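You operate a simulated robot arm through the tools that you are given. There is no shell and no other tool. Be economical: measure what you need, move in short steps, check, and stop when the job is done.

You run a simulated robot arm. Do the job below in one go: nothing can be reset, and whatever is moved stays where it is left.

JOB
Turn the oil on, refit and spin the yellow bearing, wipe the smear.
Fine: grey knob by the oil glass to On first and left so; move it to the thin post by the tube tray, a quarter turn there; green rag, laid back. What is to be rubbed or washed off counts as gone when no trace of it is left.

The check looks at the end state, three seconds after you hand in, the way a careful person would. Anything else that was tipped, shoved, dropped, spilled or broken makes it a failure.

ROBOT AND FRAMES
A 7-joint arm with a fingered hand on a trunk, on a base that drives. Base frame: it is fixed to the floor where the robot stands at the start and does not move with it; the origin is under the middle of the robot, x ahead of it, y to its left, z up; the surface under the hand at the start is at about z = 87. Lengths are in cm, angles in rad, forces in N, time in s.
Its first joint turns from -2.897 to 2.897 rad. Places, roughly: grey knob by the oil glass [70, 0, 90]; oil smear beside the tube tray [50, 30, 90]; thin post by the tube tray [60, 20, 90]. Payload 4 kg.
The TCP is the grasp point between the finger pads, 3 cm short of the fingertips. In the tool frame z runs along the fingers and y along their closing line. The gripper opens to 10.4 cm. The gripper's body begins 3.5 cm behind the TCP. The gripper is a hand of 4 fingers: y runs from the thumb to the fingers, the wrist lies at [-1.5, -11.3, -19] in the tool frame, and closing takes about 1.5 s.
Orientation is that of the tool frame in the base frame, as a unit quaternion [x, y, z, w]. With the fingers straight down and the wrist toward the robot, the tool's x, y and z point along [0, 1, 0], [1, 0, 0] and [0, 0, -1] of the base frame.

CONTROLS
- The arm moves only by the tool jog_arm. Its argument "rows" is a list of rows, each a list of 7 numbers: the shift along the base's x, y, z in units of 25 mm (1.0 is 25 mm), then the turn, a rotation vector about the base's x, y, z in units of 6 degrees (1.0 is 6 degrees), then the opening in per cent of the stroke, from 0 (shut) to 100 (fully open). In form: [[tx, ty, tz, ax, ay, az, claw], ...]. A call has 1 to 8 rows; each row shifts and turns the commanded pose from where the row before left it. A call with a number of a shift or a turn outside -1 to 1 is refused whole. Each row takes 0.2 s and may step no farther than 5 cm and 0.15 rad from the row before; otherwise, or with a gripper value out of range, the whole call is refused. Where a pose cannot be reached the arm comes as near as it can. A force on the tool above 40 N (or 10 N above the force at the start of the call, whichever is more), or a blocked arm, ends the call early, and 0.2 s more pass. Each finger travels about 15.3 cm/s and halts on what it meets, pressing with about 22 N; the grip force reading is that of the motor and also rises with nothing between the fingers. The clock runs only during rows and for 0.2 s after the last one: add rows that do not move to give the fingers time. The reply holds the time, the measured pose of the TCP, the force on the tool along the base axes, the opening and the grip force, in the units named above and with some noise, with the torque about the TCP (base axes, N m) and any sound that the robot's microphone picked up.
- Cameras (640 x 400 px; columns grow to the right, rows downward): "scene" is now at [33.19, 21.29, 125.32]; the picture's right is [0.13, -0.99, 0.00], its down [-0.33, -0.04, -0.94] and it looks along [0.94, 0.12, -0.33] (base axes); focal length 214 px, centre (320, 200). "wrist" rides on the gripper at [6.1, -9.2, -13] in the tool frame; the picture's right is [-0.81, 0.28, -0.52], its down [-0.53, -0.71, 0.46] and it looks along [-0.24, 0.64, 0.72] (tool axes); focal length 275 px, centre (320, 200).
- get_image(camera): a new picture of that camera. The clock stands still meanwhile.
- drive_base(legs): drives the robot by 1 to 6 legs, each [ahead, left, turn to the left] in cm, cm and rad, along the robot's own axes; the way and the turn of a leg run together, so that a leg with both is an arc; at most 150 cm and 3.142 rad a leg. The arm and the cameras ride along, it lands a little off, and it stops where it bumps. It gives what a move gives.
- preshape(shape): the hand has 4 fingers and takes this shape, open, in about a second: jaw (thumb against the fingers, like two jaws); tri (thumb and two fingers); tip (a fingertip pinch); poke (one finger out to press); point (the index stretched); flat (the hand flat); cup (the hand cupped); fist (a fist). The gripper value then closes the fingers along that shape, each until it touches; the sizes above hold for jaw. It gives what a move gives, with no picture.
- aim_head(pan, tilt): turns the head with the scene camera to pan (to the left, within 2.496 rad either way) and tilt (down, from -0.506 to 1.204), counted from straight ahead of the robot. It gives what a move gives.
- probe_pixels(camera, pixels): for up to 12 pixels [column, row] of the newest picture of that camera ("zoom" is the newest enlarged one), the place [x, y, z] in the base frame of the surface seen there, good to about 0.2 cm. The clock stands still meanwhile.
- zoom(camera, box): a new picture of the part [left, top, right, bottom] of that camera's present view, enlarged. The clock stands still meanwhile.
- job_done(): hands the job in; it is judged then, once.

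Work in short steps. Measure before you move; look again where a grasp or a placing could have gone wrong, and mend it. You have 80 turns and 52 pictures in all, those below and enlarged ones among them. Open the gripper and draw the arm clear of the work before you hand the job in, unless the task says otherwise; then end with one line.

The tools are called after "Emit:" as a command line: name --pt "numbers of a row" for each row, then --argument value for the rest, lists and objects as JSON in quotes. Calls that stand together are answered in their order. jog_arm: Moves the arm, as the interface text tells. Its arguments: {"type":"object","properties":{"rows":{"type":"array"}},"required":["rows"]} The other tools are called the same way: preshape (shape) gives the hand a shape; drive_base (legs) drives the base; aim_head (pan, tilt) turns the head that bears the scene camera; get_image (camera) takes a picture; probe_pixels (camera, pixels) gives the place of the surface under pixels of a picture; zoom (camera, box) takes an enlarged picture of a part of a camera's view; job_done () hands the job in.

At the start:

```text
time: 0.0
tool_pos: [58.52, 14.48, 124.18]
ee_rot: [0.707, 0.707, -0.001, 0.0]
force: [0.8, -0.5, 0.1]
wrist_torque: [-0.02, -0.03, 0.0]
gripper_width: 10.37
gripper_force: 0.0
shape: jaw
robot x, y, heading: [-0.05, -0.08, -0.001]
head pan, tilt: [0.133, 0.335]
```

scene: 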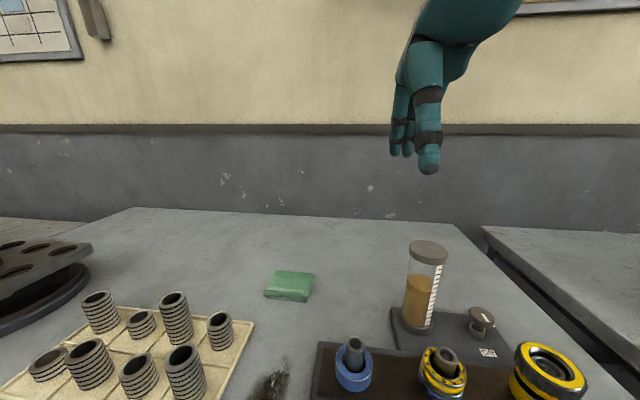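
wrist: 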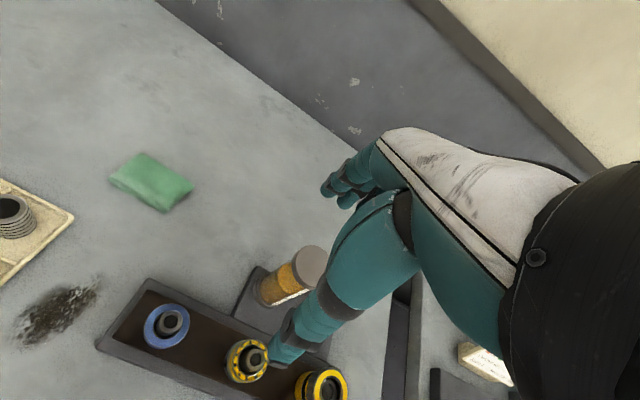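

The scene shows the bearing tray at the bottom edge, so I tilt the head further down to see all of the work.

Emit:
aim_head --pan 0.0 --tilt 0.85

Emit:
get_image --camera "scene"

```text
time: 0.9
tool_pos: [58.47, 14.49, 124.17]
ee_rot: [0.707, 0.707, 0.002, 0.0]
force: [0.0, 0.5, 0.0]
wrist_torque: [-0.02, -0.04, -0.01]
gripper_width: 10.37
gripper_force: 0.1
shape: jaw
robot x, y, heading: [0.06, 0.01, 0.003]
head pan, tilt: [0.0, 0.85]
```

```text
49 pictures are left
```

scene: 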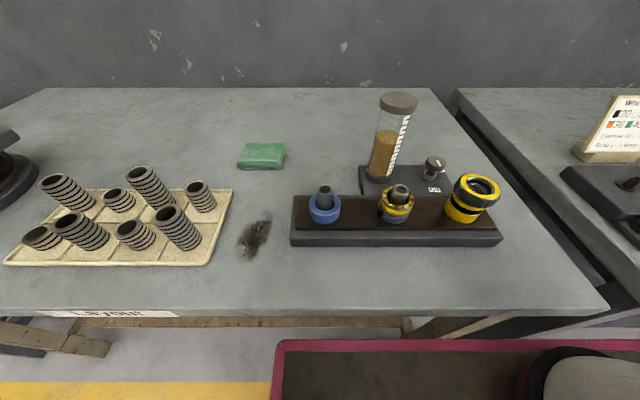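

The tray at (395,215) carries three bearings, with the knob at (434,165). I zoom in on them.

Emit:
zoom --camera "scene" --box '[280, 80, 520, 255]'

Emit:
zoom --camera "scene" --box '[370, 145, 470, 215]'

Emit:
probe_pixels --camera "scene" --pixels '[[325, 189], [325, 205], [399, 189], [384, 213], [481, 186], [434, 162], [262, 152], [255, 235], [360, 225], [360, 240], [240, 290], [398, 98]]'

```text
2.29 times, centred on (400, 168) of scene
```

zoom: 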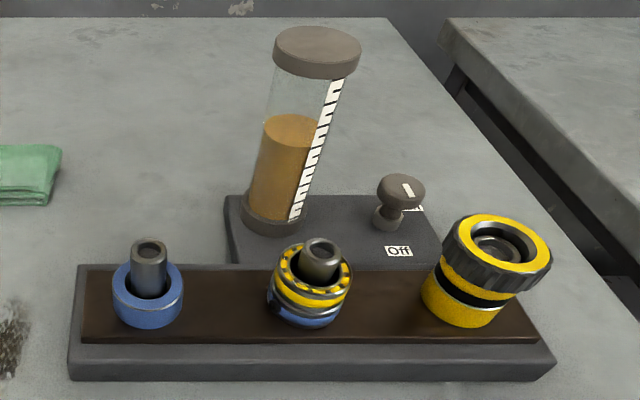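

```text
5.71 times, centred on (420, 180) of scene
```

zoom: 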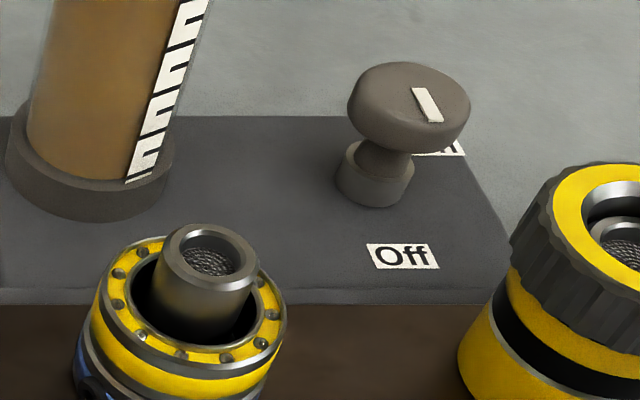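

```text
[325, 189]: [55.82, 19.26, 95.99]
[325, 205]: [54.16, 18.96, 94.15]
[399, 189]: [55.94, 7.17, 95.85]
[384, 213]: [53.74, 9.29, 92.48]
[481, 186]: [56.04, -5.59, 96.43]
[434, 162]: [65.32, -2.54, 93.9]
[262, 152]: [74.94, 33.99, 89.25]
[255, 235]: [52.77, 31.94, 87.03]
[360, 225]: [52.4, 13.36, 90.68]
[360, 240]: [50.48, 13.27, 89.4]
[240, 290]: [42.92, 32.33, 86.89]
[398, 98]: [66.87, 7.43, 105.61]
```

The middle stack has a ball bearing with yellow faces, and the right one is a capped yellow part. I look closely at each and probe what lies at the robot's feet.

Emit:
zoom --camera "scene" --box '[290, 165, 420, 250]'

Emit:
zoom --camera "scene" --box '[415, 140, 515, 240]'

Emit:
probe_pixels --camera "scene" --pixels '[[350, 345], [340, 375], [580, 380], [475, 183], [434, 170], [433, 188], [443, 172], [375, 185], [445, 215], [470, 203], [440, 340], [300, 248]]'

```text
4.71 times, centred on (355, 208) of scene
```

zoom: 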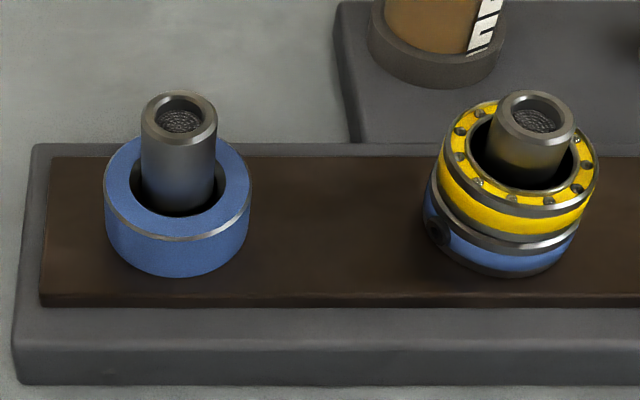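

```text
4.00 times, centred on (465, 190) of scene
```

zoom: 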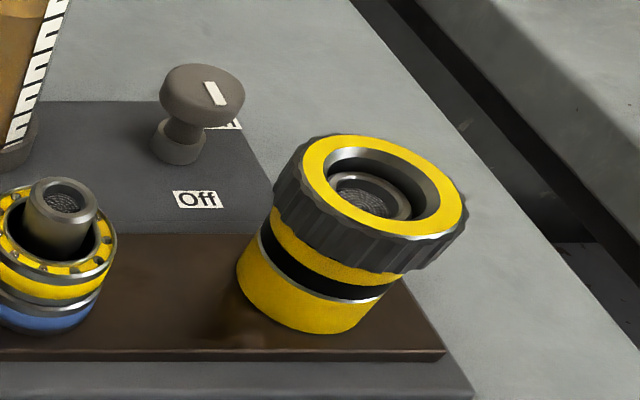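

```text
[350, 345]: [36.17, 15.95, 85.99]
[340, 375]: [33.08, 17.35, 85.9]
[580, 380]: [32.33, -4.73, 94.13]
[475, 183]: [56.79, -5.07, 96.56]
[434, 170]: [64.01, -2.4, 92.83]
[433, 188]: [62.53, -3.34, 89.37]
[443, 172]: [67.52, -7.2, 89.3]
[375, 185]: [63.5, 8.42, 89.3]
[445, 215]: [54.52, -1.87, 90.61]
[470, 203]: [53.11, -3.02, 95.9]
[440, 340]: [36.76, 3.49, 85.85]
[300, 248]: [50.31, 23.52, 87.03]
```

The pink-framed thing at z≈86, x≈33 needs to be understood before I drive, so I look further down.

Emit:
aim_head --pan -0.3 --tilt 1.2

Emit:
get_image --camera "scene"

```text
time: 1.8
tool_pos: [58.45, 14.46, 124.21]
ee_rot: [0.707, 0.707, -0.001, 0.0]
force: [0.2, 0.7, 0.6]
wrist_torque: [0.01, 0.02, 0.0]
gripper_width: 10.37
gripper_force: 0.1
shape: jaw
robot x, y, heading: [0.1, 0.04, 0.002]
head pan, tilt: [-0.3, 1.201]
```

```text
44 pictures are left
```

scene: 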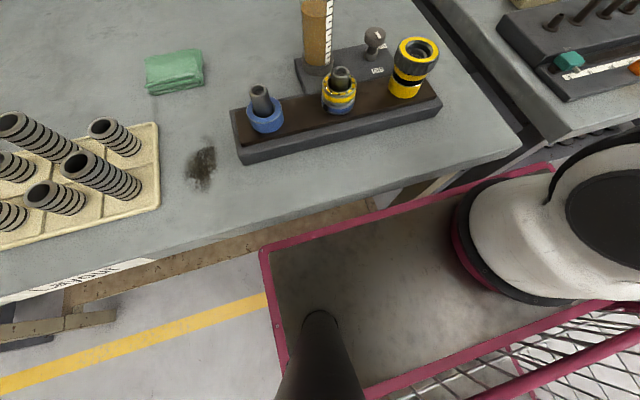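

That is the robot's own cart, so backing away is fine. I back up 17 cm to bring the work into reach.

Emit:
drive_base --legs '[[-17, 0, 0]]'

Emit:
aim_head --pan -0.15 --tilt 0.7

Emit:
zoom --camera "scene" --box '[220, 80, 480, 240]'

Emit:
get_image --camera "wrist"

```text
time: 3.2
tool_pos: [41.63, 14.4, 124.23]
ee_rot: [0.707, 0.707, 0.0, 0.0]
force: [-0.5, -1.1, 0.0]
wrist_torque: [0.01, -0.01, -0.01]
gripper_width: 10.38
gripper_force: 0.1
shape: jaw
robot x, y, heading: [-17.33, 0.18, -0.002]
head pan, tilt: [-0.3, 1.201]
```

```text
time: 4.2
tool_pos: [41.55, 14.49, 124.2]
ee_rot: [0.707, 0.707, 0.0, 0.0]
force: [-0.6, 0.4, -0.1]
wrist_torque: [0.0, 0.0, 0.0]
gripper_width: 10.36
gripper_force: 0.0
shape: jaw
robot x, y, heading: [-16.89, 0.21, -0.002]
head pan, tilt: [-0.15, 0.7]
```

```text
2.46 times, centred on (350, 160) of scene
```

zoom: 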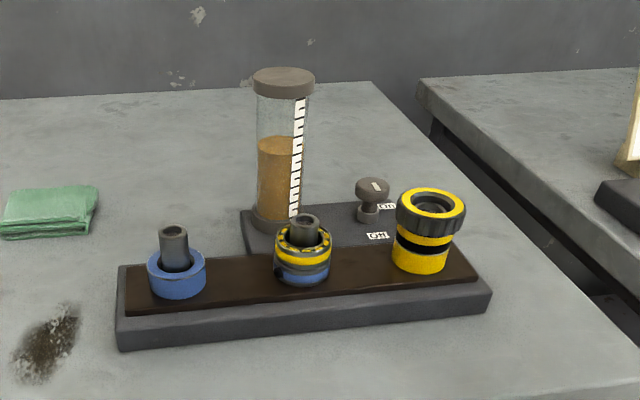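

```text
42 pictures are left
```

wrist: 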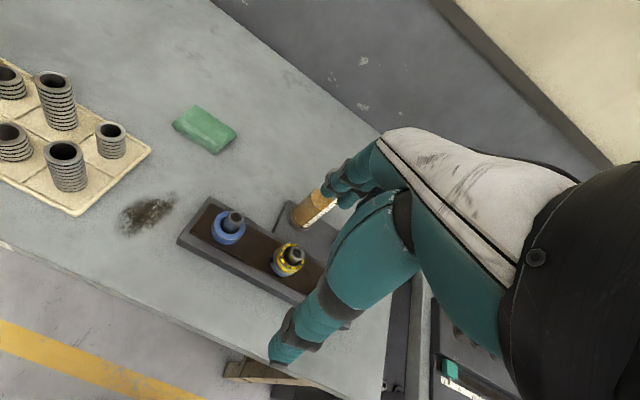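

I zoom tightly on the middle and right stacks to tell which one is the bearing, and probe their heights.

Emit:
zoom --camera "scene" --box '[320, 160, 370, 200]'

Emit:
probe_pixels --camera "zoom" --pixels '[[80, 180], [330, 110], [300, 250], [300, 290], [300, 320], [120, 220], [530, 200], [300, 360], [200, 240], [440, 240]]'

Emit:
zoom --camera "scene" --box '[365, 145, 425, 195]'

Emit:
probe_pixels --camera "zoom" --pixels '[[300, 220], [300, 255], [300, 290], [300, 320], [200, 160], [430, 150], [320, 150], [420, 90], [60, 90], [130, 60], [30, 40], [80, 240]]'

```text
10.00 times, centred on (345, 180) of scene
```

zoom: 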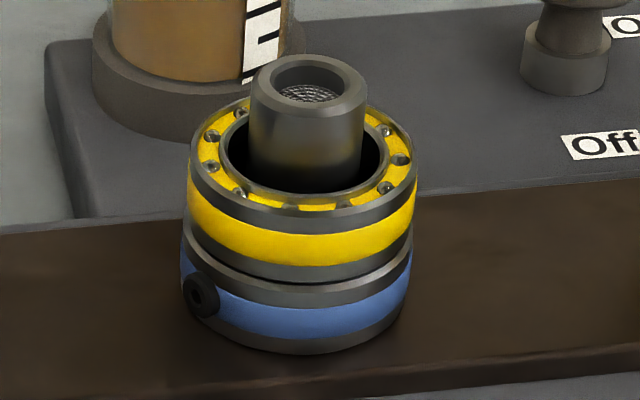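

```text
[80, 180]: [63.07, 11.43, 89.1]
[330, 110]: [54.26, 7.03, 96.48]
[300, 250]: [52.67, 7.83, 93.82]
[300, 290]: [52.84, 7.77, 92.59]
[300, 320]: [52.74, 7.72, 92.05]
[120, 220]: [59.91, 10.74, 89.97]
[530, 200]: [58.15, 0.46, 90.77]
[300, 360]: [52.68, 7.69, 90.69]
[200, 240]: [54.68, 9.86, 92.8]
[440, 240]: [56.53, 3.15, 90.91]
```

```text
8.00 times, centred on (395, 170) of scene
```

zoom: 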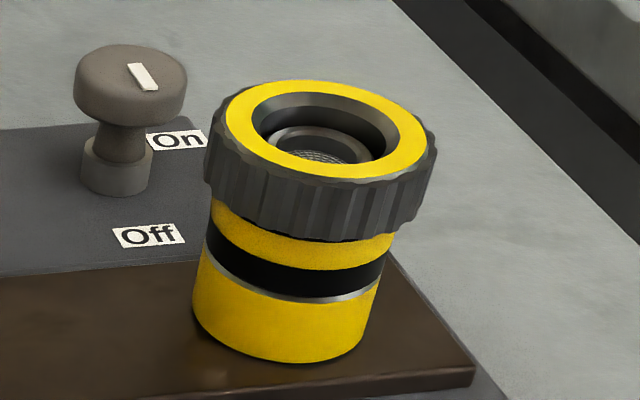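

```text
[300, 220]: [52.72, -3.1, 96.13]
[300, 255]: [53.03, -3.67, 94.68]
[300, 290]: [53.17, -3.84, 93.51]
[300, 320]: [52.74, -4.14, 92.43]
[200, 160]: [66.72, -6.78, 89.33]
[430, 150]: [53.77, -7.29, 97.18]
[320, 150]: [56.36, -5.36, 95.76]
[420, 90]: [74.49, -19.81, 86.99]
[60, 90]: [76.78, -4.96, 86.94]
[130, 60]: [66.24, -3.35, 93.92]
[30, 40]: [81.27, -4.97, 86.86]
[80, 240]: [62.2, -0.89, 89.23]
```

The middle stack shows a yellow ball bearing sitting on a blue seat, and the right one is a knurled nut. The knob's bar points to Off, so I measure the knob and its labels on the last zoom.

Emit:
probe_pixels --camera "zoom" --pixels '[[177, 140], [150, 236], [78, 70], [184, 70], [130, 48], [128, 88], [115, 175], [134, 68], [150, 86], [108, 70], [84, 160], [148, 160]]'

Emit:
zoom --camera "scene" --box '[370, 145, 394, 160]'

```text
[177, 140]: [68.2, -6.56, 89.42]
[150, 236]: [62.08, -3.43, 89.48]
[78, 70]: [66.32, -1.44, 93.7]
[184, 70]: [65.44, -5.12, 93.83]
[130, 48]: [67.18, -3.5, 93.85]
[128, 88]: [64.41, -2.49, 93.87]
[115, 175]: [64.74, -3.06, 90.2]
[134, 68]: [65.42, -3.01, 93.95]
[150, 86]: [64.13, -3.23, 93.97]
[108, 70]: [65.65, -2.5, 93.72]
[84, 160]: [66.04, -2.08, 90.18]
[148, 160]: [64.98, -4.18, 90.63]
```

```text
16.00 times, centred on (382, 152) of scene
```

zoom: 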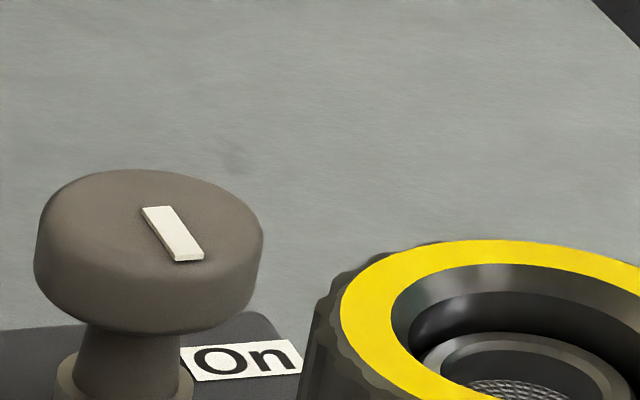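

Knob centre is about (65.8, -3.1), top z 93.9, bar pointing to -x (Off), with On at about -55°, so it needs roughly 120° counter-clockwise. I move high toward it first.

Emit:
jog_arm --pt "1 -0.88 0 0 0 0 60" --pt "1 -0.88 0 0 0 0 60" --pt "1 -0.88 0 0 0 0 60" --pt "1 -0.88 0 0 0 0 60" --pt "1 -0.88 0 0 0 0 60" --pt "1 -0.88 0 0 0 0 60" --pt "1 -0.88 0 0 0 0 60" --pt "1 -0.88 0 0 0 0 60"

Emit:
jog_arm --pt "0.9 0 -0.6 0 0 0 60" --pt "0.8 0 -1 0 0 0 60" --pt "0 0 -1 0 0 0 60" --pt "0 0 -1 0 0 0 60" --pt "0 0 -1 0 0 0 60" --pt "0 0 0 0 0 0 60"

Emit:
get_image --camera "wrist"

Emit:
get_image --camera "scene"

```text
time: 6.0
tool_pos: [61.59, -3.05, 124.16]
ee_rot: [0.708, 0.707, 0.0, 0.0]
force: [-0.8, -0.2, 0.8]
wrist_torque: [0.0, -0.02, 0.03]
gripper_width: 6.26
gripper_force: 0.1
shape: jaw
robot x, y, heading: [-16.94, -0.6, 0.002]
head pan, tilt: [-0.15, 0.7]
```

```text
time: 7.4
tool_pos: [65.84, -3.21, 112.71]
ee_rot: [0.707, 0.707, -0.001, 0.0]
force: [-0.4, -0.1, 0.0]
wrist_torque: [-0.01, 0.0, 0.01]
gripper_width: 6.27
gripper_force: 0.1
shape: jaw
robot x, y, heading: [-16.84, 0.35, -0.001]
head pan, tilt: [-0.15, 0.7]
```

```text
38 pictures are left
```

wrist: 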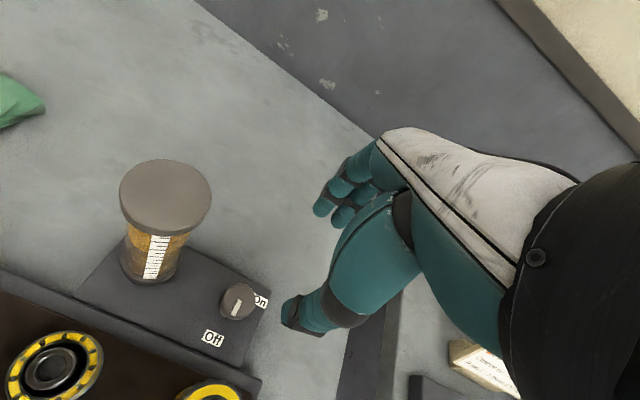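

```text
37 pictures are left
```

scene: 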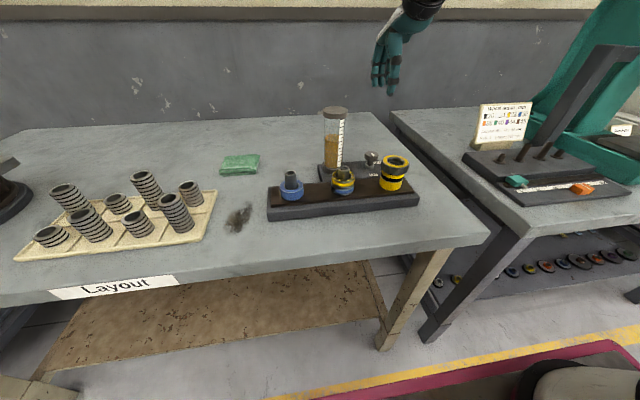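

The wrist view shows the knob at (238,302) with its bar toward Off. I zoom there to get the direction, and read the sign on the other table.

Emit:
zoom --camera "scene" --box '[470, 95, 550, 160]'

Emit:
zoom --camera "wrist" --box '[190, 270, 280, 360]'

Emit:
probe_pixels --camera "zoom" --pixels '[[220, 80], [300, 160], [380, 80], [300, 20], [310, 90], [280, 145], [490, 75], [160, 310], [300, 120], [230, 130]]'

```text
6.15 times, centred on (510, 128) of scene
```

zoom: 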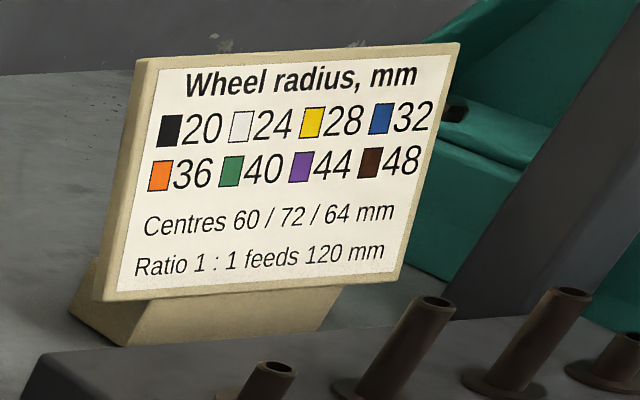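

```text
4.44 times, centred on (235, 315) of wrist
```

zoom: 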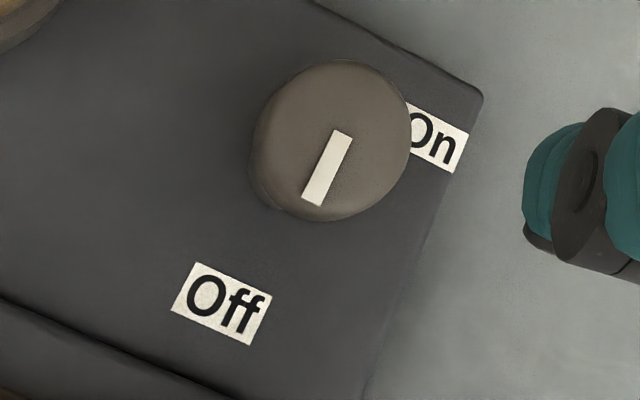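

```text
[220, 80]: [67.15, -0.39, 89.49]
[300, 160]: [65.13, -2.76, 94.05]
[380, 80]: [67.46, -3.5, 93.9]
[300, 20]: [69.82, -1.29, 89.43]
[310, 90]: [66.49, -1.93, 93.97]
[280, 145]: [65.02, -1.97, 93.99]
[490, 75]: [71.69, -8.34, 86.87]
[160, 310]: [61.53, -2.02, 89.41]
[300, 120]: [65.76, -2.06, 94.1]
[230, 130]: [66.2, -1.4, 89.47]
```

Knob centre is about (66.0, -3.2). I descend straight over it to z≈93.2 and close on the cap.

Emit:
jog_arm --pt "0.06 0 -1 0 0 0 60" --pt "0 0 -1 0 0 0 60" --pt "0 0 -1 0 0 0 60" --pt "0 0 -1 0 0 0 60" --pt "0 0 -1 0 0 0 60" --pt "0 0 -1 0 0 0 60" --pt "0 0 -1 0 0 0 60" --pt "0 0 -0.7 0 0 0 60"

Emit:
jog_arm --pt "0 0 0 0 0 0 30" --pt "0 0 0 0 0 0 30" --pt "0 0 0 0 0 0 20" --pt "0 0 0 0 0 0 15" --pt "0 0 0 0 0 0 15"

Emit:
get_image --camera "wrist"

```text
time: 9.2
tool_pos: [65.88, -3.22, 93.35]
ee_rot: [0.707, 0.707, 0.0, 0.001]
force: [0.1, -0.2, 0.7]
wrist_torque: [-0.01, -0.01, 0.03]
gripper_width: 6.27
gripper_force: 0.0
shape: jaw
robot x, y, heading: [-16.91, -0.02, -0.002]
head pan, tilt: [-0.15, 0.7]
```

```text
time: 10.4
tool_pos: [65.83, -3.13, 93.48]
ee_rot: [0.707, 0.708, 0.0, 0.0]
force: [0.0, 0.1, -0.4]
wrist_torque: [0.04, 0.03, 0.0]
gripper_width: 1.66
gripper_force: 0.1
shape: jaw
robot x, y, heading: [-17.28, -0.17, -0.001]
head pan, tilt: [-0.15, 0.7]
```

```text
34 pictures are left
```

wrist: 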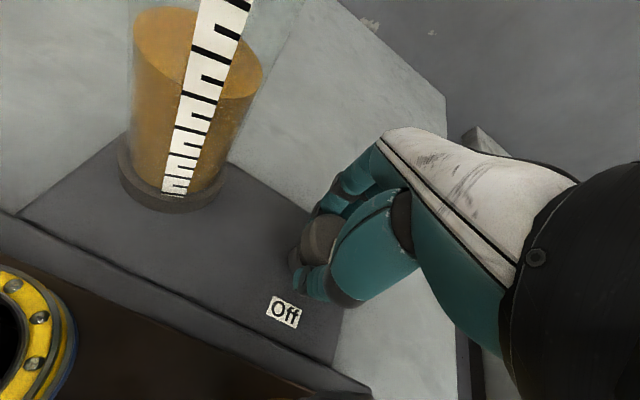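

The opening is 1.66 without any grip force, which is odd for a 3.8 cm cap. I zoom in on the hand.

Emit:
zoom --camera "wrist" --box '[260, 160, 400, 320]'

Emit:
zoom --camera "scene" --box '[320, 100, 440, 200]'

```text
2.50 times, centred on (330, 240) of wrist
```

zoom: 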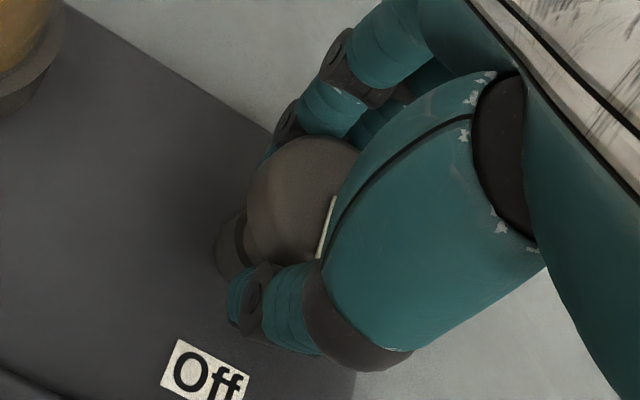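

```text
4.00 times, centred on (380, 150) of scene
```

zoom: 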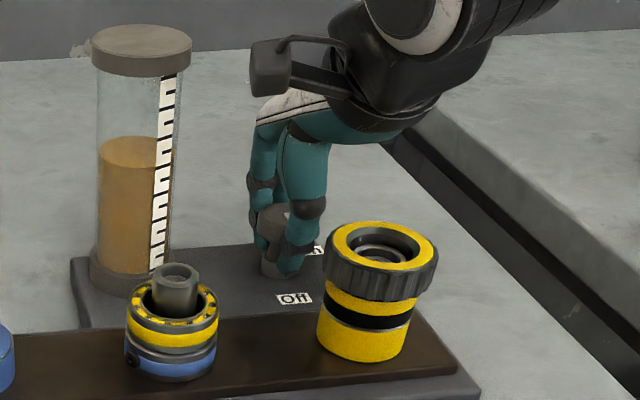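

The fingertips appear to curl in under the cap around the neck. I close fully to see whether they grip there.

Emit:
jog_arm --pt "0 0 0 0 0 0 0" --pt "0 0 0 0 0 0 0" --pt "0 0 0 0 0 0 0"

```text
time: 11.2
tool_pos: [65.88, -3.14, 93.35]
ee_rot: [0.707, 0.708, -0.001, 0.0]
force: [-4.1, 1.0, -10.4]
wrist_torque: [-0.02, -0.28, 0.0]
gripper_width: 2.14
gripper_force: 22.4
shape: jaw
robot x, y, heading: [-16.68, -0.16, 0.002]
head pan, tilt: [-0.15, 0.7]
```

Gripped at 22 N. I turn counter-clockwise (+z) 48°.

Emit:
jog_arm --pt "0 0 0 0 0 1 0" --pt "0 0 0 0 0 1 0" --pt "0 0 0 0 0 1 0" --pt "0 0 0 0 0 1 0" --pt "0 0 0 0 0 1 0" --pt "0 0 0 0 0 1 0" --pt "0 0 0 0 0 1 0" --pt "0 0 0 0 0 1 0"

Emit:
zoom --camera "scene" --box '[350, 120, 410, 180]'

```text
time: 13.0
tool_pos: [65.85, -3.41, 93.44]
ee_rot: [0.357, 0.934, -0.001, 0.0]
force: [-11.0, -6.0, -15.5]
wrist_torque: [0.15, -0.1, -0.01]
gripper_width: 2.15
gripper_force: 22.3
shape: jaw
robot x, y, heading: [-16.89, -0.12, -0.0]
head pan, tilt: [-0.15, 0.7]
```

```text
6.67 times, centred on (380, 150) of scene
```

zoom: 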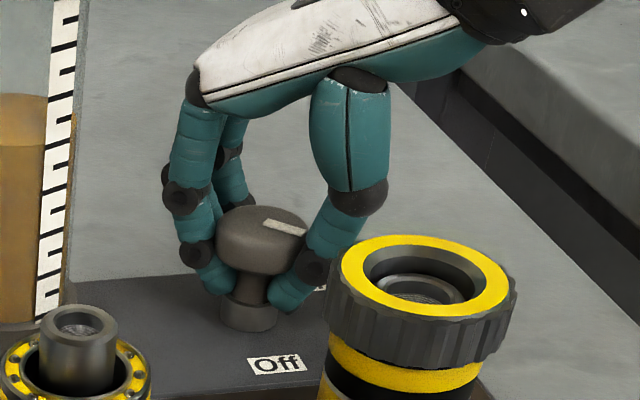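

The knob follows; its bar now points roughly to -y. I turn another 48° toward On.

Emit:
jog_arm --pt "0 0.02 0 0 0 1 0" --pt "0 0.02 0 0 0 1 0" --pt "0 0.02 0 0 0 1 0" --pt "0 0.02 0 0 0 1 0" --pt "0 0.02 0 0 0 1 0" --pt "0 0 0 0 0 1 0" --pt "0 0 0 0 0 1 0" --pt "0 0 0 0 0 1 0"

Emit:
zoom --camera "scene" --box '[350, 120, 410, 180]'

```text
time: 14.8
tool_pos: [66.01, -3.06, 93.42]
ee_rot: [-0.053, 0.999, 0.0, -0.001]
force: [-5.5, -21.0, -10.8]
wrist_torque: [0.06, -0.02, -0.06]
gripper_width: 2.23
gripper_force: 22.0
shape: jaw
robot x, y, heading: [-16.92, -0.02, -0.002]
head pan, tilt: [-0.15, 0.7]
```

```text
6.67 times, centred on (380, 150) of scene
```

zoom: 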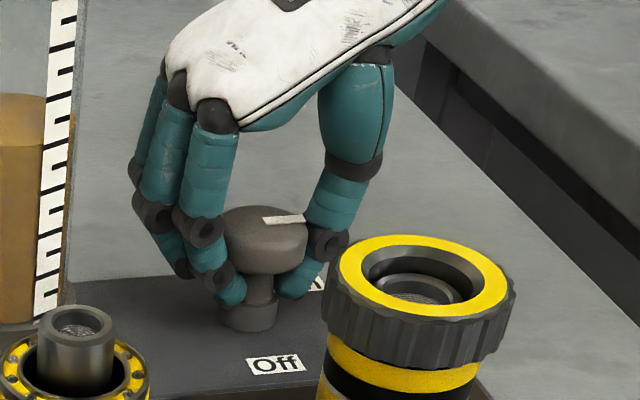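

The bar moved to about -87°; On lies at about -57°. I turn another 24° and watch whether it follows or is at a stop.

Emit:
jog_arm --pt "0 0 0 0 0 1 0" --pt "0 0 0 0 0 1 0" --pt "0 0 0 0 0 1 0" --pt "0 0 0 0 0 1 0"

Emit:
zoom --camera "scene" --box '[350, 120, 410, 180]'

```text
time: 15.8
tool_pos: [65.91, -2.93, 93.53]
ee_rot: [-0.259, 0.966, 0.001, 0.0]
force: [-6.0, -18.9, -11.6]
wrist_torque: [0.18, -0.02, -0.29]
gripper_width: 2.14
gripper_force: 21.9
shape: jaw
robot x, y, heading: [-17.22, -0.11, -0.003]
head pan, tilt: [-0.15, 0.7]
```

```text
6.67 times, centred on (380, 150) of scene
```

zoom: 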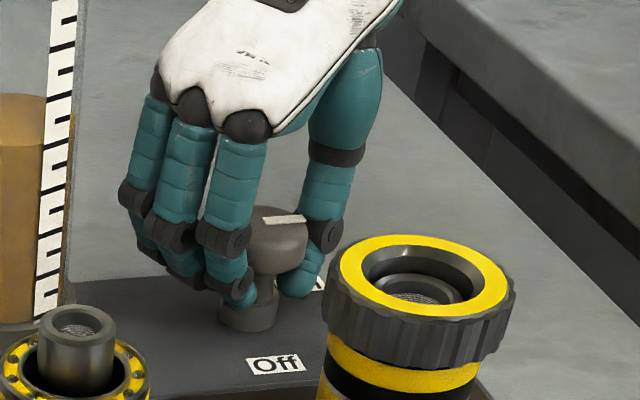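

The bar didn't move while torque rose to -0.29: a stop, so it should be On. I release, rise and check from above.

Emit:
jog_arm --pt "0 0 0 0 0 0 60" --pt "0 0 0 0 0 0 60" --pt "0 0 0 0 0 0 60" --pt "0 0 1 0 0 0 60" --pt "0 0 1 0 0 0 60" --pt "0 0 1 0 0 0 60" --pt "0 0 1 0 0 0 60" --pt "0 0 1 0 0 0 60"

Emit:
jog_arm --pt "0 0 1 0 0 -1 60" --pt "0 0 1 0 0 -1 60" --pt "0 0 1 0 0 -1 60" --pt "0 0 1 0 0 -1 60" --pt "0 0 0 0 0 -1 60" --pt "0 0 0 0 0 -1 60" --pt "0 0 0 0 0 -1 60" --pt "0 0 0 0 0 -1 60"

Emit:
jog_arm --pt "-0.5 0.5 0 0 0 -1 60" --pt "-0.5 0.5 0 0 0 -1 60" --pt "-0.5 0.5 0 0 0 -1 60" --pt "-0.5 0.5 0 0 0 -1 60" --pt "-0.5 0.5 0 0 0 -1 60" --pt "-0.5 0.5 0 0 0 -1 60" --pt "-0.5 0.5 0 0 0 -1 60" --pt "-0.5 0.5 0 0 0 -1 60"

Emit:
zoom --camera "scene" --box '[350, 130, 410, 180]'

```text
time: 17.6
tool_pos: [65.94, -2.95, 105.88]
ee_rot: [-0.259, 0.966, 0.0, 0.0]
force: [0.1, 0.8, -0.6]
wrist_torque: [-0.02, 0.0, -0.03]
gripper_width: 6.22
gripper_force: 0.0
shape: jaw
robot x, y, heading: [-16.9, -0.05, -0.004]
head pan, tilt: [-0.15, 0.7]
```

```text
time: 19.4
tool_pos: [65.87, -3.05, 115.9]
ee_rot: [0.158, 0.988, 0.0, -0.001]
force: [-0.2, 0.7, -0.6]
wrist_torque: [0.01, -0.01, 0.02]
gripper_width: 6.21
gripper_force: 0.1
shape: jaw
robot x, y, heading: [-16.97, 0.03, -0.003]
head pan, tilt: [-0.15, 0.7]
```

```text
time: 21.2
tool_pos: [55.92, 7.21, 115.86]
ee_rot: [0.546, 0.838, 0.0, 0.001]
force: [0.6, -0.6, -0.5]
wrist_torque: [0.01, 0.05, 0.0]
gripper_width: 6.21
gripper_force: 0.1
shape: jaw
robot x, y, heading: [-16.74, 0.05, -0.001]
head pan, tilt: [-0.15, 0.7]
```

```text
8.00 times, centred on (380, 155) of scene
```

zoom: 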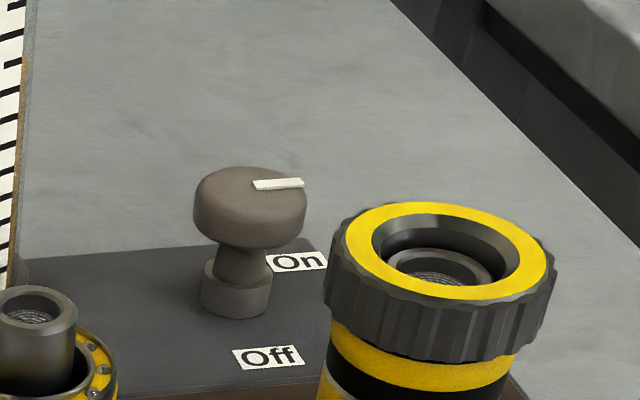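

Knob stays against its stop at On. Now I look from the wrist above the middle post to measure the bearing and posts.

Emit:
get_image --camera "wrist"

Emit:
zoom --camera "scene" --box '[320, 160, 370, 200]'

Emit:
probe_pixels --camera "zoom" --pixels '[[258, 82], [366, 82], [310, 58], [312, 108], [188, 170], [417, 170], [300, 205], [300, 212], [300, 262], [300, 276], [205, 140], [400, 135]]'

```text
27 pictures are left
```

wrist: 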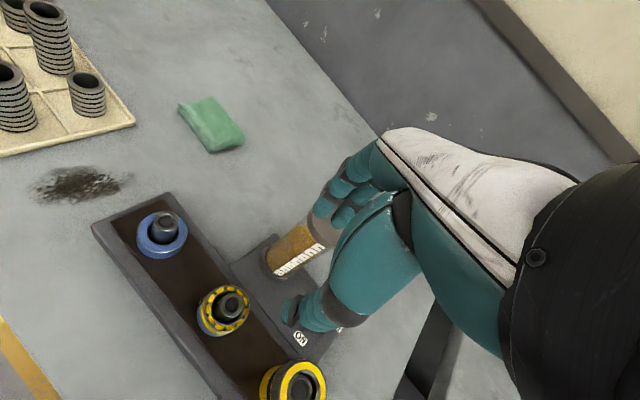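

```text
10.00 times, centred on (345, 180) of scene
```

zoom: 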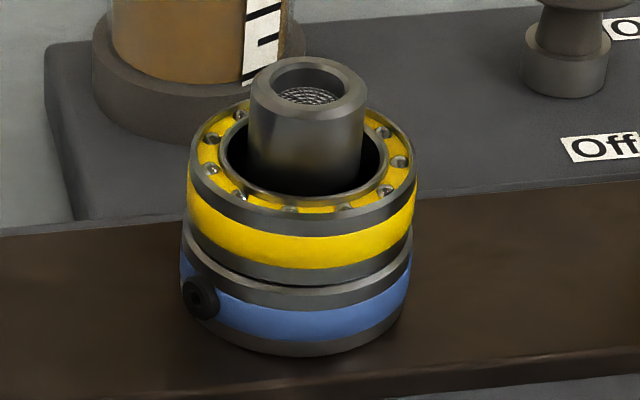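

```text
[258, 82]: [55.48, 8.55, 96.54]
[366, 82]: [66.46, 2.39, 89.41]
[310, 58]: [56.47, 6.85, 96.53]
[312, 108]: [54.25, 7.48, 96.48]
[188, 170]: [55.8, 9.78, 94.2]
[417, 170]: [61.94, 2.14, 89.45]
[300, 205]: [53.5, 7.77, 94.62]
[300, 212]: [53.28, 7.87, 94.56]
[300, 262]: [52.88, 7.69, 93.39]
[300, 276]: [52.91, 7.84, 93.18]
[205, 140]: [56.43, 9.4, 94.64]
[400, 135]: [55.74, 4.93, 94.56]
```

Bearing centre ≈ (55.4, 7.3), z 92.9–94.65, radius 2.5; post top 96.5. Now the left post.

Emit:
zoom --camera "scene" --box '[265, 160, 315, 200]'

```text
10.00 times, centred on (290, 180) of scene
```

zoom: 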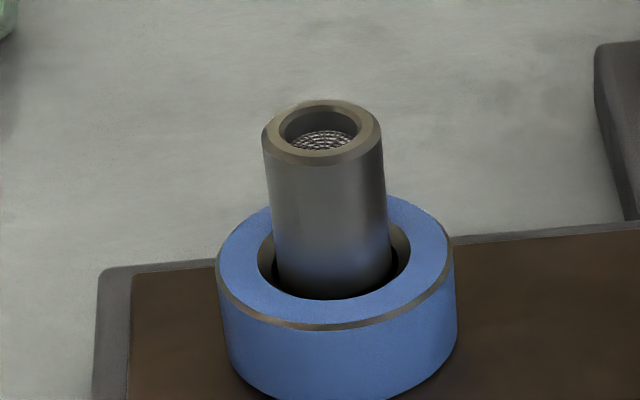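

Emit:
probe_pixels --camera "zoom" --pixels '[[267, 138], [376, 138], [320, 104], [322, 160], [332, 313], [225, 260], [445, 245], [335, 340], [340, 390], [290, 310], [272, 120], [370, 118]]'

```text
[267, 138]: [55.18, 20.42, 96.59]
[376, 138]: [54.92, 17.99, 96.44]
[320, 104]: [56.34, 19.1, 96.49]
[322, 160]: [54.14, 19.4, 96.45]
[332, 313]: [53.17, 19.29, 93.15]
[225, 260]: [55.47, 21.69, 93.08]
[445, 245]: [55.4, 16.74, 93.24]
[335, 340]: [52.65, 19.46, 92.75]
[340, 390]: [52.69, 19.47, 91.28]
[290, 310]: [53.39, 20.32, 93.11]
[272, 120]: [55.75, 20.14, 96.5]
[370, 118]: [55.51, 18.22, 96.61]
```

Left post centre ≈ (55.25, 19.2), collar top z 93.1, so the bearing moves by about +12.0 in y. I square the hand and descend over the bearing.

Emit:
jog_arm --pt "-0.1 0 -0.5 0 0 -1 75" --pt "-0.13 0 -1 0 0 -1 75" --pt "0 0 -1 0 0 -1 75" --pt "0 0 -1 0 0 -1 75" --pt "0 0 -1 0 0 0 75" --pt "0 0 -1 0 0 0 75" --pt "0 0 0 0 0 0 75"

Emit:
zoom --camera "scene" --box '[300, 120, 390, 200]'

```text
time: 22.8
tool_pos: [55.26, 7.11, 102.11]
ee_rot: [0.707, 0.707, 0.0, 0.0]
force: [-0.4, 0.7, 0.5]
wrist_torque: [-0.03, 0.01, 0.0]
gripper_width: 7.76
gripper_force: 0.1
shape: jaw
robot x, y, heading: [-17.27, 0.05, 0.0]
head pan, tilt: [-0.15, 0.7]
```

```text
5.00 times, centred on (345, 160) of scene
```

zoom: 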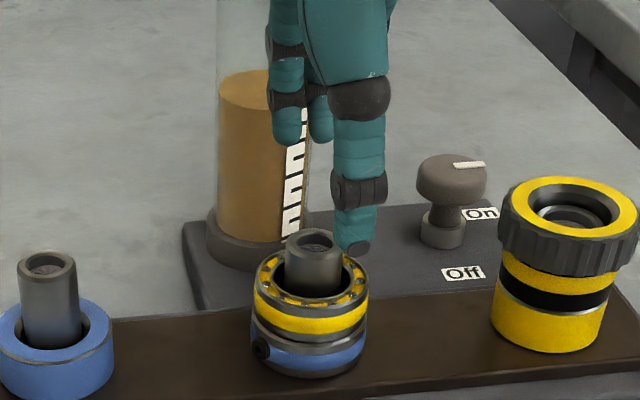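

Thumb and fingers straddle the post correctly. I lower to TCP z≈96.2 and close.

Emit:
jog_arm --pt "0.03 0.06 -1 0 0 0 75" --pt "0 0 -1 0 0 0 75" --pt "0 0 -0.35 0 0 0 75" --pt "0 0 0 0 0 0 75"

Emit:
jog_arm --pt "0 0 0 0 0 0 45" --pt "0 0 0 0 0 0 30" --pt "0 0 0 0 0 0 10" --pt "0 0 0 0 0 0 0" --pt "0 0 0 0 0 0 0" --pt "0 0 0 0 0 0 0"

Emit:
zoom --camera "scene" --box '[300, 130, 380, 200]'

```text
time: 23.8
tool_pos: [55.32, 7.08, 96.27]
ee_rot: [0.707, 0.707, 0.0, 0.001]
force: [-0.1, -0.3, -0.2]
wrist_torque: [-0.03, 0.0, 0.04]
gripper_width: 7.8
gripper_force: 0.0
shape: jaw
robot x, y, heading: [-17.04, -0.08, 0.003]
head pan, tilt: [-0.15, 0.7]
```

```text
time: 25.2
tool_pos: [55.38, 7.2, 96.36]
ee_rot: [0.707, 0.707, 0.001, 0.0]
force: [0.4, -0.6, 0.0]
wrist_torque: [0.04, -0.02, -0.03]
gripper_width: 4.53
gripper_force: 22.2
shape: jaw
robot x, y, heading: [-16.91, -0.09, 0.0]
head pan, tilt: [-0.15, 0.7]
```

```text
5.71 times, centred on (340, 165) of scene
```

zoom: 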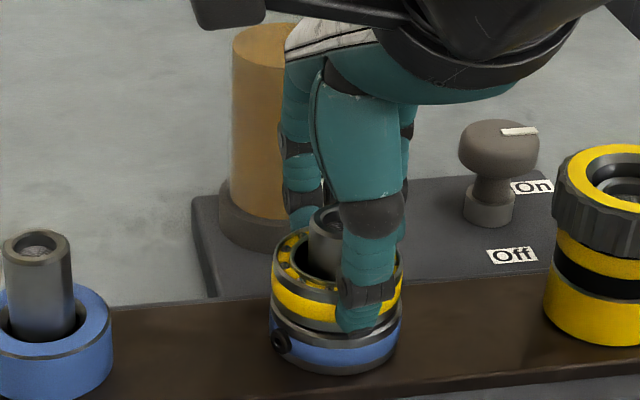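

Gripped at 4.53 cm; the thumb tip reaches near the blue rim. I lift slowly 2.5 cm and check that only the yellow ring comes.

Emit:
jog_arm --pt "0 0 0.3 0 0 0 0" --pt "0 0 0.3 0 0 0 0" --pt "0 0 0.4 0 0 0 0"

Emit:
zoom --camera "scene" --box '[300, 130, 380, 200]'

```text
time: 26.0
tool_pos: [55.46, 7.09, 98.83]
ee_rot: [0.707, 0.707, 0.0, 0.0]
force: [0.3, -1.0, -1.4]
wrist_torque: [0.0, -0.02, -0.04]
gripper_width: 4.52
gripper_force: 22.2
shape: jaw
robot x, y, heading: [-17.04, 0.08, -0.002]
head pan, tilt: [-0.15, 0.7]
```

```text
5.71 times, centred on (340, 165) of scene
```

zoom: 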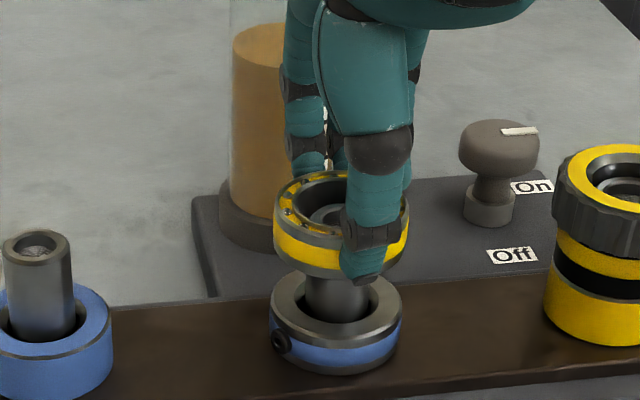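

Only the yellow bearing rises. I lift clear of the post tops, shift +12 cm in y and check above the left post.

Emit:
jog_arm --pt "0 0 0.8 0 0 0 0" --pt "0 0 0.8 0 0 0 0" --pt "0 0.8 0 0 0 0 0" --pt "0 1 0 0 0 0 0" --pt "0 1 0 0 0 0 0" --pt "0 1 0 0 0 0 0" --pt "0 1 0 0 0 0 0" --pt "0 0 0 0 0 0 0"

Emit:
zoom --camera "scene" --box '[250, 130, 330, 200]'

Emit:
zoom --camera "wrist" --box '[200, 180, 400, 330]'

```text
time: 27.8
tool_pos: [55.44, 19.13, 102.96]
ee_rot: [0.707, 0.707, 0.0, 0.0]
force: [-0.3, 1.0, -1.9]
wrist_torque: [0.02, -0.02, 0.01]
gripper_width: 4.55
gripper_force: 20.7
shape: jaw
robot x, y, heading: [-16.99, 0.01, 0.001]
head pan, tilt: [-0.15, 0.7]
```

```text
5.71 times, centred on (290, 165) of scene
```

zoom: 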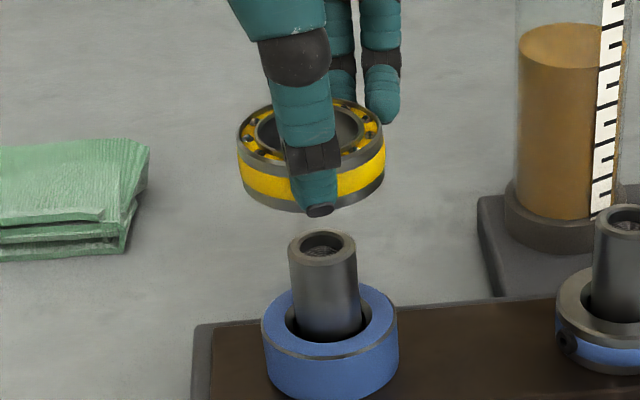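

```text
2.67 times, centred on (300, 255) of wrist
```

zoom: 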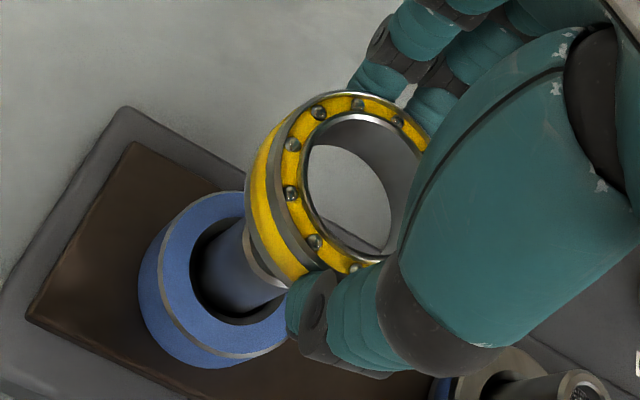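

I probe the bearing's rim in this wrist zoom to learn its exact centre in the hand.

Emit:
probe_pixels --camera "zoom" --pixels '[[357, 97], [318, 112], [290, 145], [276, 190], [290, 230], [312, 245], [340, 262], [248, 180], [290, 280], [408, 130], [330, 125], [305, 200]]'

```text
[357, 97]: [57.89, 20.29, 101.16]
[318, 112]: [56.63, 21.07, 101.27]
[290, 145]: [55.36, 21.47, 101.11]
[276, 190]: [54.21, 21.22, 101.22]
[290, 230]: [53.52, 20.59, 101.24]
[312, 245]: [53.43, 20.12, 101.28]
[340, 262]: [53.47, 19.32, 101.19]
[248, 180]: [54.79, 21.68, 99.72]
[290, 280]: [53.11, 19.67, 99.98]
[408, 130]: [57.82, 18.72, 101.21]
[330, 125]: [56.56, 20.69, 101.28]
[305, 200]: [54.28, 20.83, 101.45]
```

Bearing centre ≈ (55.55, 19.3) versus post (55.25, 19.2), with ample bore clearance. I shift -0.25 in x and lower it over the post.

Emit:
jog_arm --pt "-0.1 -0.03 0 0 0 0 0" --pt "0 0 -0.6 0 0 0 0" --pt "0 0 -0.6 0 0 0 0" --pt "0 0 -0.6 0 0 0 0" --pt "0 0 -0.5 0 0 0 0" --pt "0 0 -0.2 0 0 0 0" --pt "0 0 0 0 0 0 0"

Emit:
zoom --camera "scene" --box '[250, 130, 330, 200]'

```text
time: 29.4
tool_pos: [55.14, 19.18, 96.66]
ee_rot: [0.707, 0.707, 0.001, 0.001]
force: [-1.4, -0.5, 6.7]
wrist_torque: [0.01, -0.01, -0.03]
gripper_width: 4.55
gripper_force: 22.4
shape: jaw
robot x, y, heading: [-17.12, -0.07, -0.0]
head pan, tilt: [-0.15, 0.7]
```

```text
5.71 times, centred on (290, 165) of scene
```

zoom: 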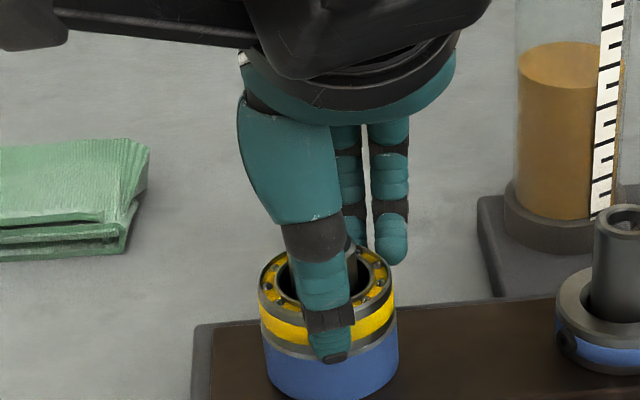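

It is seated with 6.7 N of contact. I ease up 1 mm and turn it 90° counter-clockwise in place.

Emit:
jog_arm --pt "0 0 0.04 0 0 1 0" --pt "0 0 0 0 0 1 0" --pt "0 0 0 0 0 1 0" --pt "0 0 0 0 0 1 0" --pt "0 0 0 0 0 1 0" --pt "0 0 0 0 0 1 0" --pt "0 0 0 0 0 1 0" --pt "0 0 0 0 0 1 0"

Emit:
jog_arm --pt "0 0 0 0 0 1 0" --pt "0 0 0 0 0 1 0" --pt "0 0 0 0 0 1 0" --pt "0 0 0 0 0 1 0" --pt "0 0 0 0 0 1 0" --pt "0 0 0 0 0 1 0" --pt "0 0 0 0 0 1 0" --pt "0 0 0 0 0 0 0"

Emit:
zoom --camera "scene" --box '[250, 130, 330, 200]'

```text
time: 31.2
tool_pos: [55.14, 19.15, 96.66]
ee_rot: [0.359, 0.933, 0.0, -0.001]
force: [-0.1, -1.2, 3.7]
wrist_torque: [0.03, -0.08, 0.01]
gripper_width: 4.56
gripper_force: 22.2
shape: jaw
robot x, y, heading: [-16.87, -0.07, 0.004]
head pan, tilt: [-0.15, 0.7]
```

```text
time: 33.0
tool_pos: [55.16, 19.16, 96.71]
ee_rot: [0.0, 1.0, 0.0, 0.001]
force: [0.0, -0.4, 2.1]
wrist_torque: [0.03, -0.01, -0.02]
gripper_width: 4.55
gripper_force: 22.5
shape: jaw
robot x, y, heading: [-16.87, -0.02, -0.003]
head pan, tilt: [-0.15, 0.7]
```

```text
5.71 times, centred on (290, 165) of scene
```

zoom: 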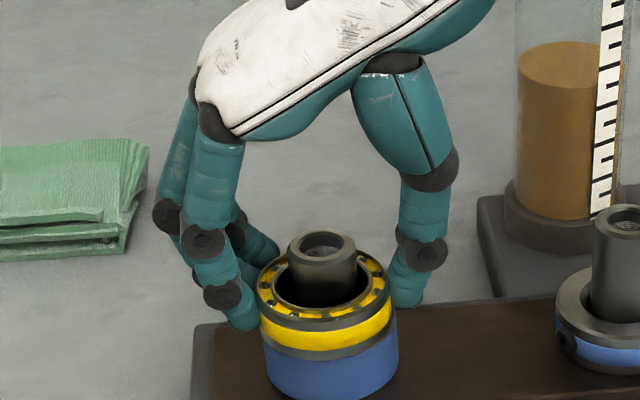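

Bearing is seated and turned. I open, rise straight up and turn the hand back.

Emit:
jog_arm --pt "0 0 0 0 0 0 70" --pt "0 0 0 0 0 0 70" --pt "0 0 0 0 0 0 70" --pt "0 0 0.5 0 0 0 70" --pt "0 0 1 0 0 0 70" --pt "0 0 1 0 0 0 70" --pt "0 0 1 0 0 0 70" --pt "0 0 1 0 0 0 70"

Emit:
jog_arm --pt "0 0 1 0 0 -1 100" --pt "0 0 1 0 0 -1 100" --pt "0 0 1 0 0 -1 100" --pt "0 0 1 0 0 -1 100" --pt "0 0 0.5 0 0 -1 100" --pt "0 0 0 0 0 -1 100" --pt "0 0 0 0 0 -1 100" --pt "0 0 0 0 0 -1 100"

Emit:
jog_arm --pt "0 1 0 0 0 -1 100" --pt "0 1 0 0 0 -1 100" --pt "0 1 0 0 0 -1 100" --pt "0 1 0 0 0 -1 100" --pt "0 1 0 0 0 -1 100" --pt "0 1 0 0 0 -1 100" --pt "0 0 0 0 0 -1 100"

Emit:
drive_base --legs '[[6, 0, 0]]'

Emit:
aim_head --pan 0.2 --tilt 0.75

Emit:
get_image --camera "scene"

Emit:
get_image --camera "wrist"

```text
time: 34.8
tool_pos: [55.07, 19.04, 107.86]
ee_rot: [0.0, 1.0, 0.0, -0.001]
force: [-0.1, -0.5, 0.1]
wrist_torque: [0.05, 0.0, -0.02]
gripper_width: 7.26
gripper_force: 0.0
shape: jaw
robot x, y, heading: [-16.65, 0.06, 0.003]
head pan, tilt: [-0.15, 0.7]
```

```text
time: 36.6
tool_pos: [55.28, 19.05, 119.12]
ee_rot: [0.409, 0.912, 0.0, 0.0]
force: [0.8, 0.1, 0.4]
wrist_torque: [0.02, -0.01, 0.02]
gripper_width: 10.37
gripper_force: 0.1
shape: jaw
robot x, y, heading: [-17.02, -0.15, -0.003]
head pan, tilt: [-0.15, 0.7]
```

```text
time: 38.2
tool_pos: [55.22, 34.26, 119.13]
ee_rot: [0.709, 0.706, 0.001, 0.0]
force: [0.5, 0.3, -0.7]
wrist_torque: [0.02, -0.01, -0.01]
gripper_width: 10.38
gripper_force: 0.0
shape: jaw
robot x, y, heading: [-17.14, -0.39, -0.002]
head pan, tilt: [-0.15, 0.7]
```

```text
time: 39.1
tool_pos: [61.19, 34.2, 119.11]
ee_rot: [0.708, 0.706, 0.0, 0.001]
force: [-0.5, -0.6, -1.3]
wrist_torque: [0.0, 0.01, 0.0]
gripper_width: 10.4
gripper_force: 0.0
shape: jaw
robot x, y, heading: [-10.69, 0.01, 0.002]
head pan, tilt: [-0.15, 0.7]
```

```text
time: 40.0
tool_pos: [61.15, 34.1, 119.17]
ee_rot: [0.708, 0.707, 0.0, -0.001]
force: [-0.1, 0.0, 0.2]
wrist_torque: [0.0, 0.0, 0.0]
gripper_width: 10.39
gripper_force: 0.1
shape: jaw
robot x, y, heading: [-11.15, -0.36, 0.004]
head pan, tilt: [0.201, 0.75]
```

```text
17 pictures are left
```

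scene: 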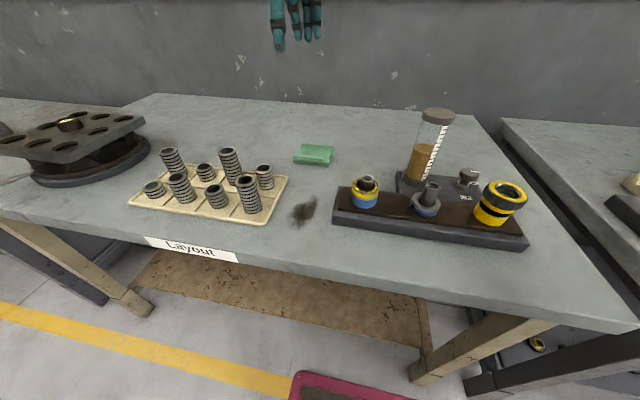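

```text
16 pictures are left
```

wrist: 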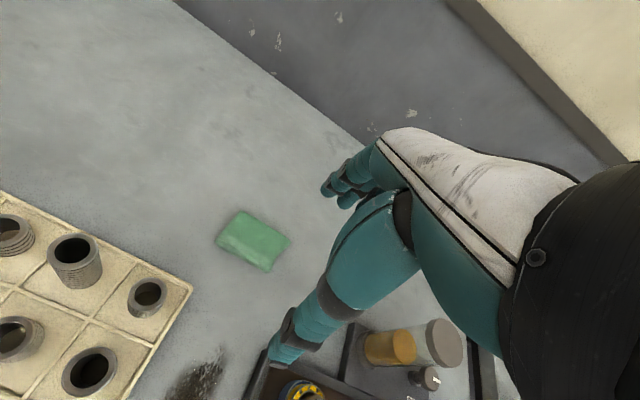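

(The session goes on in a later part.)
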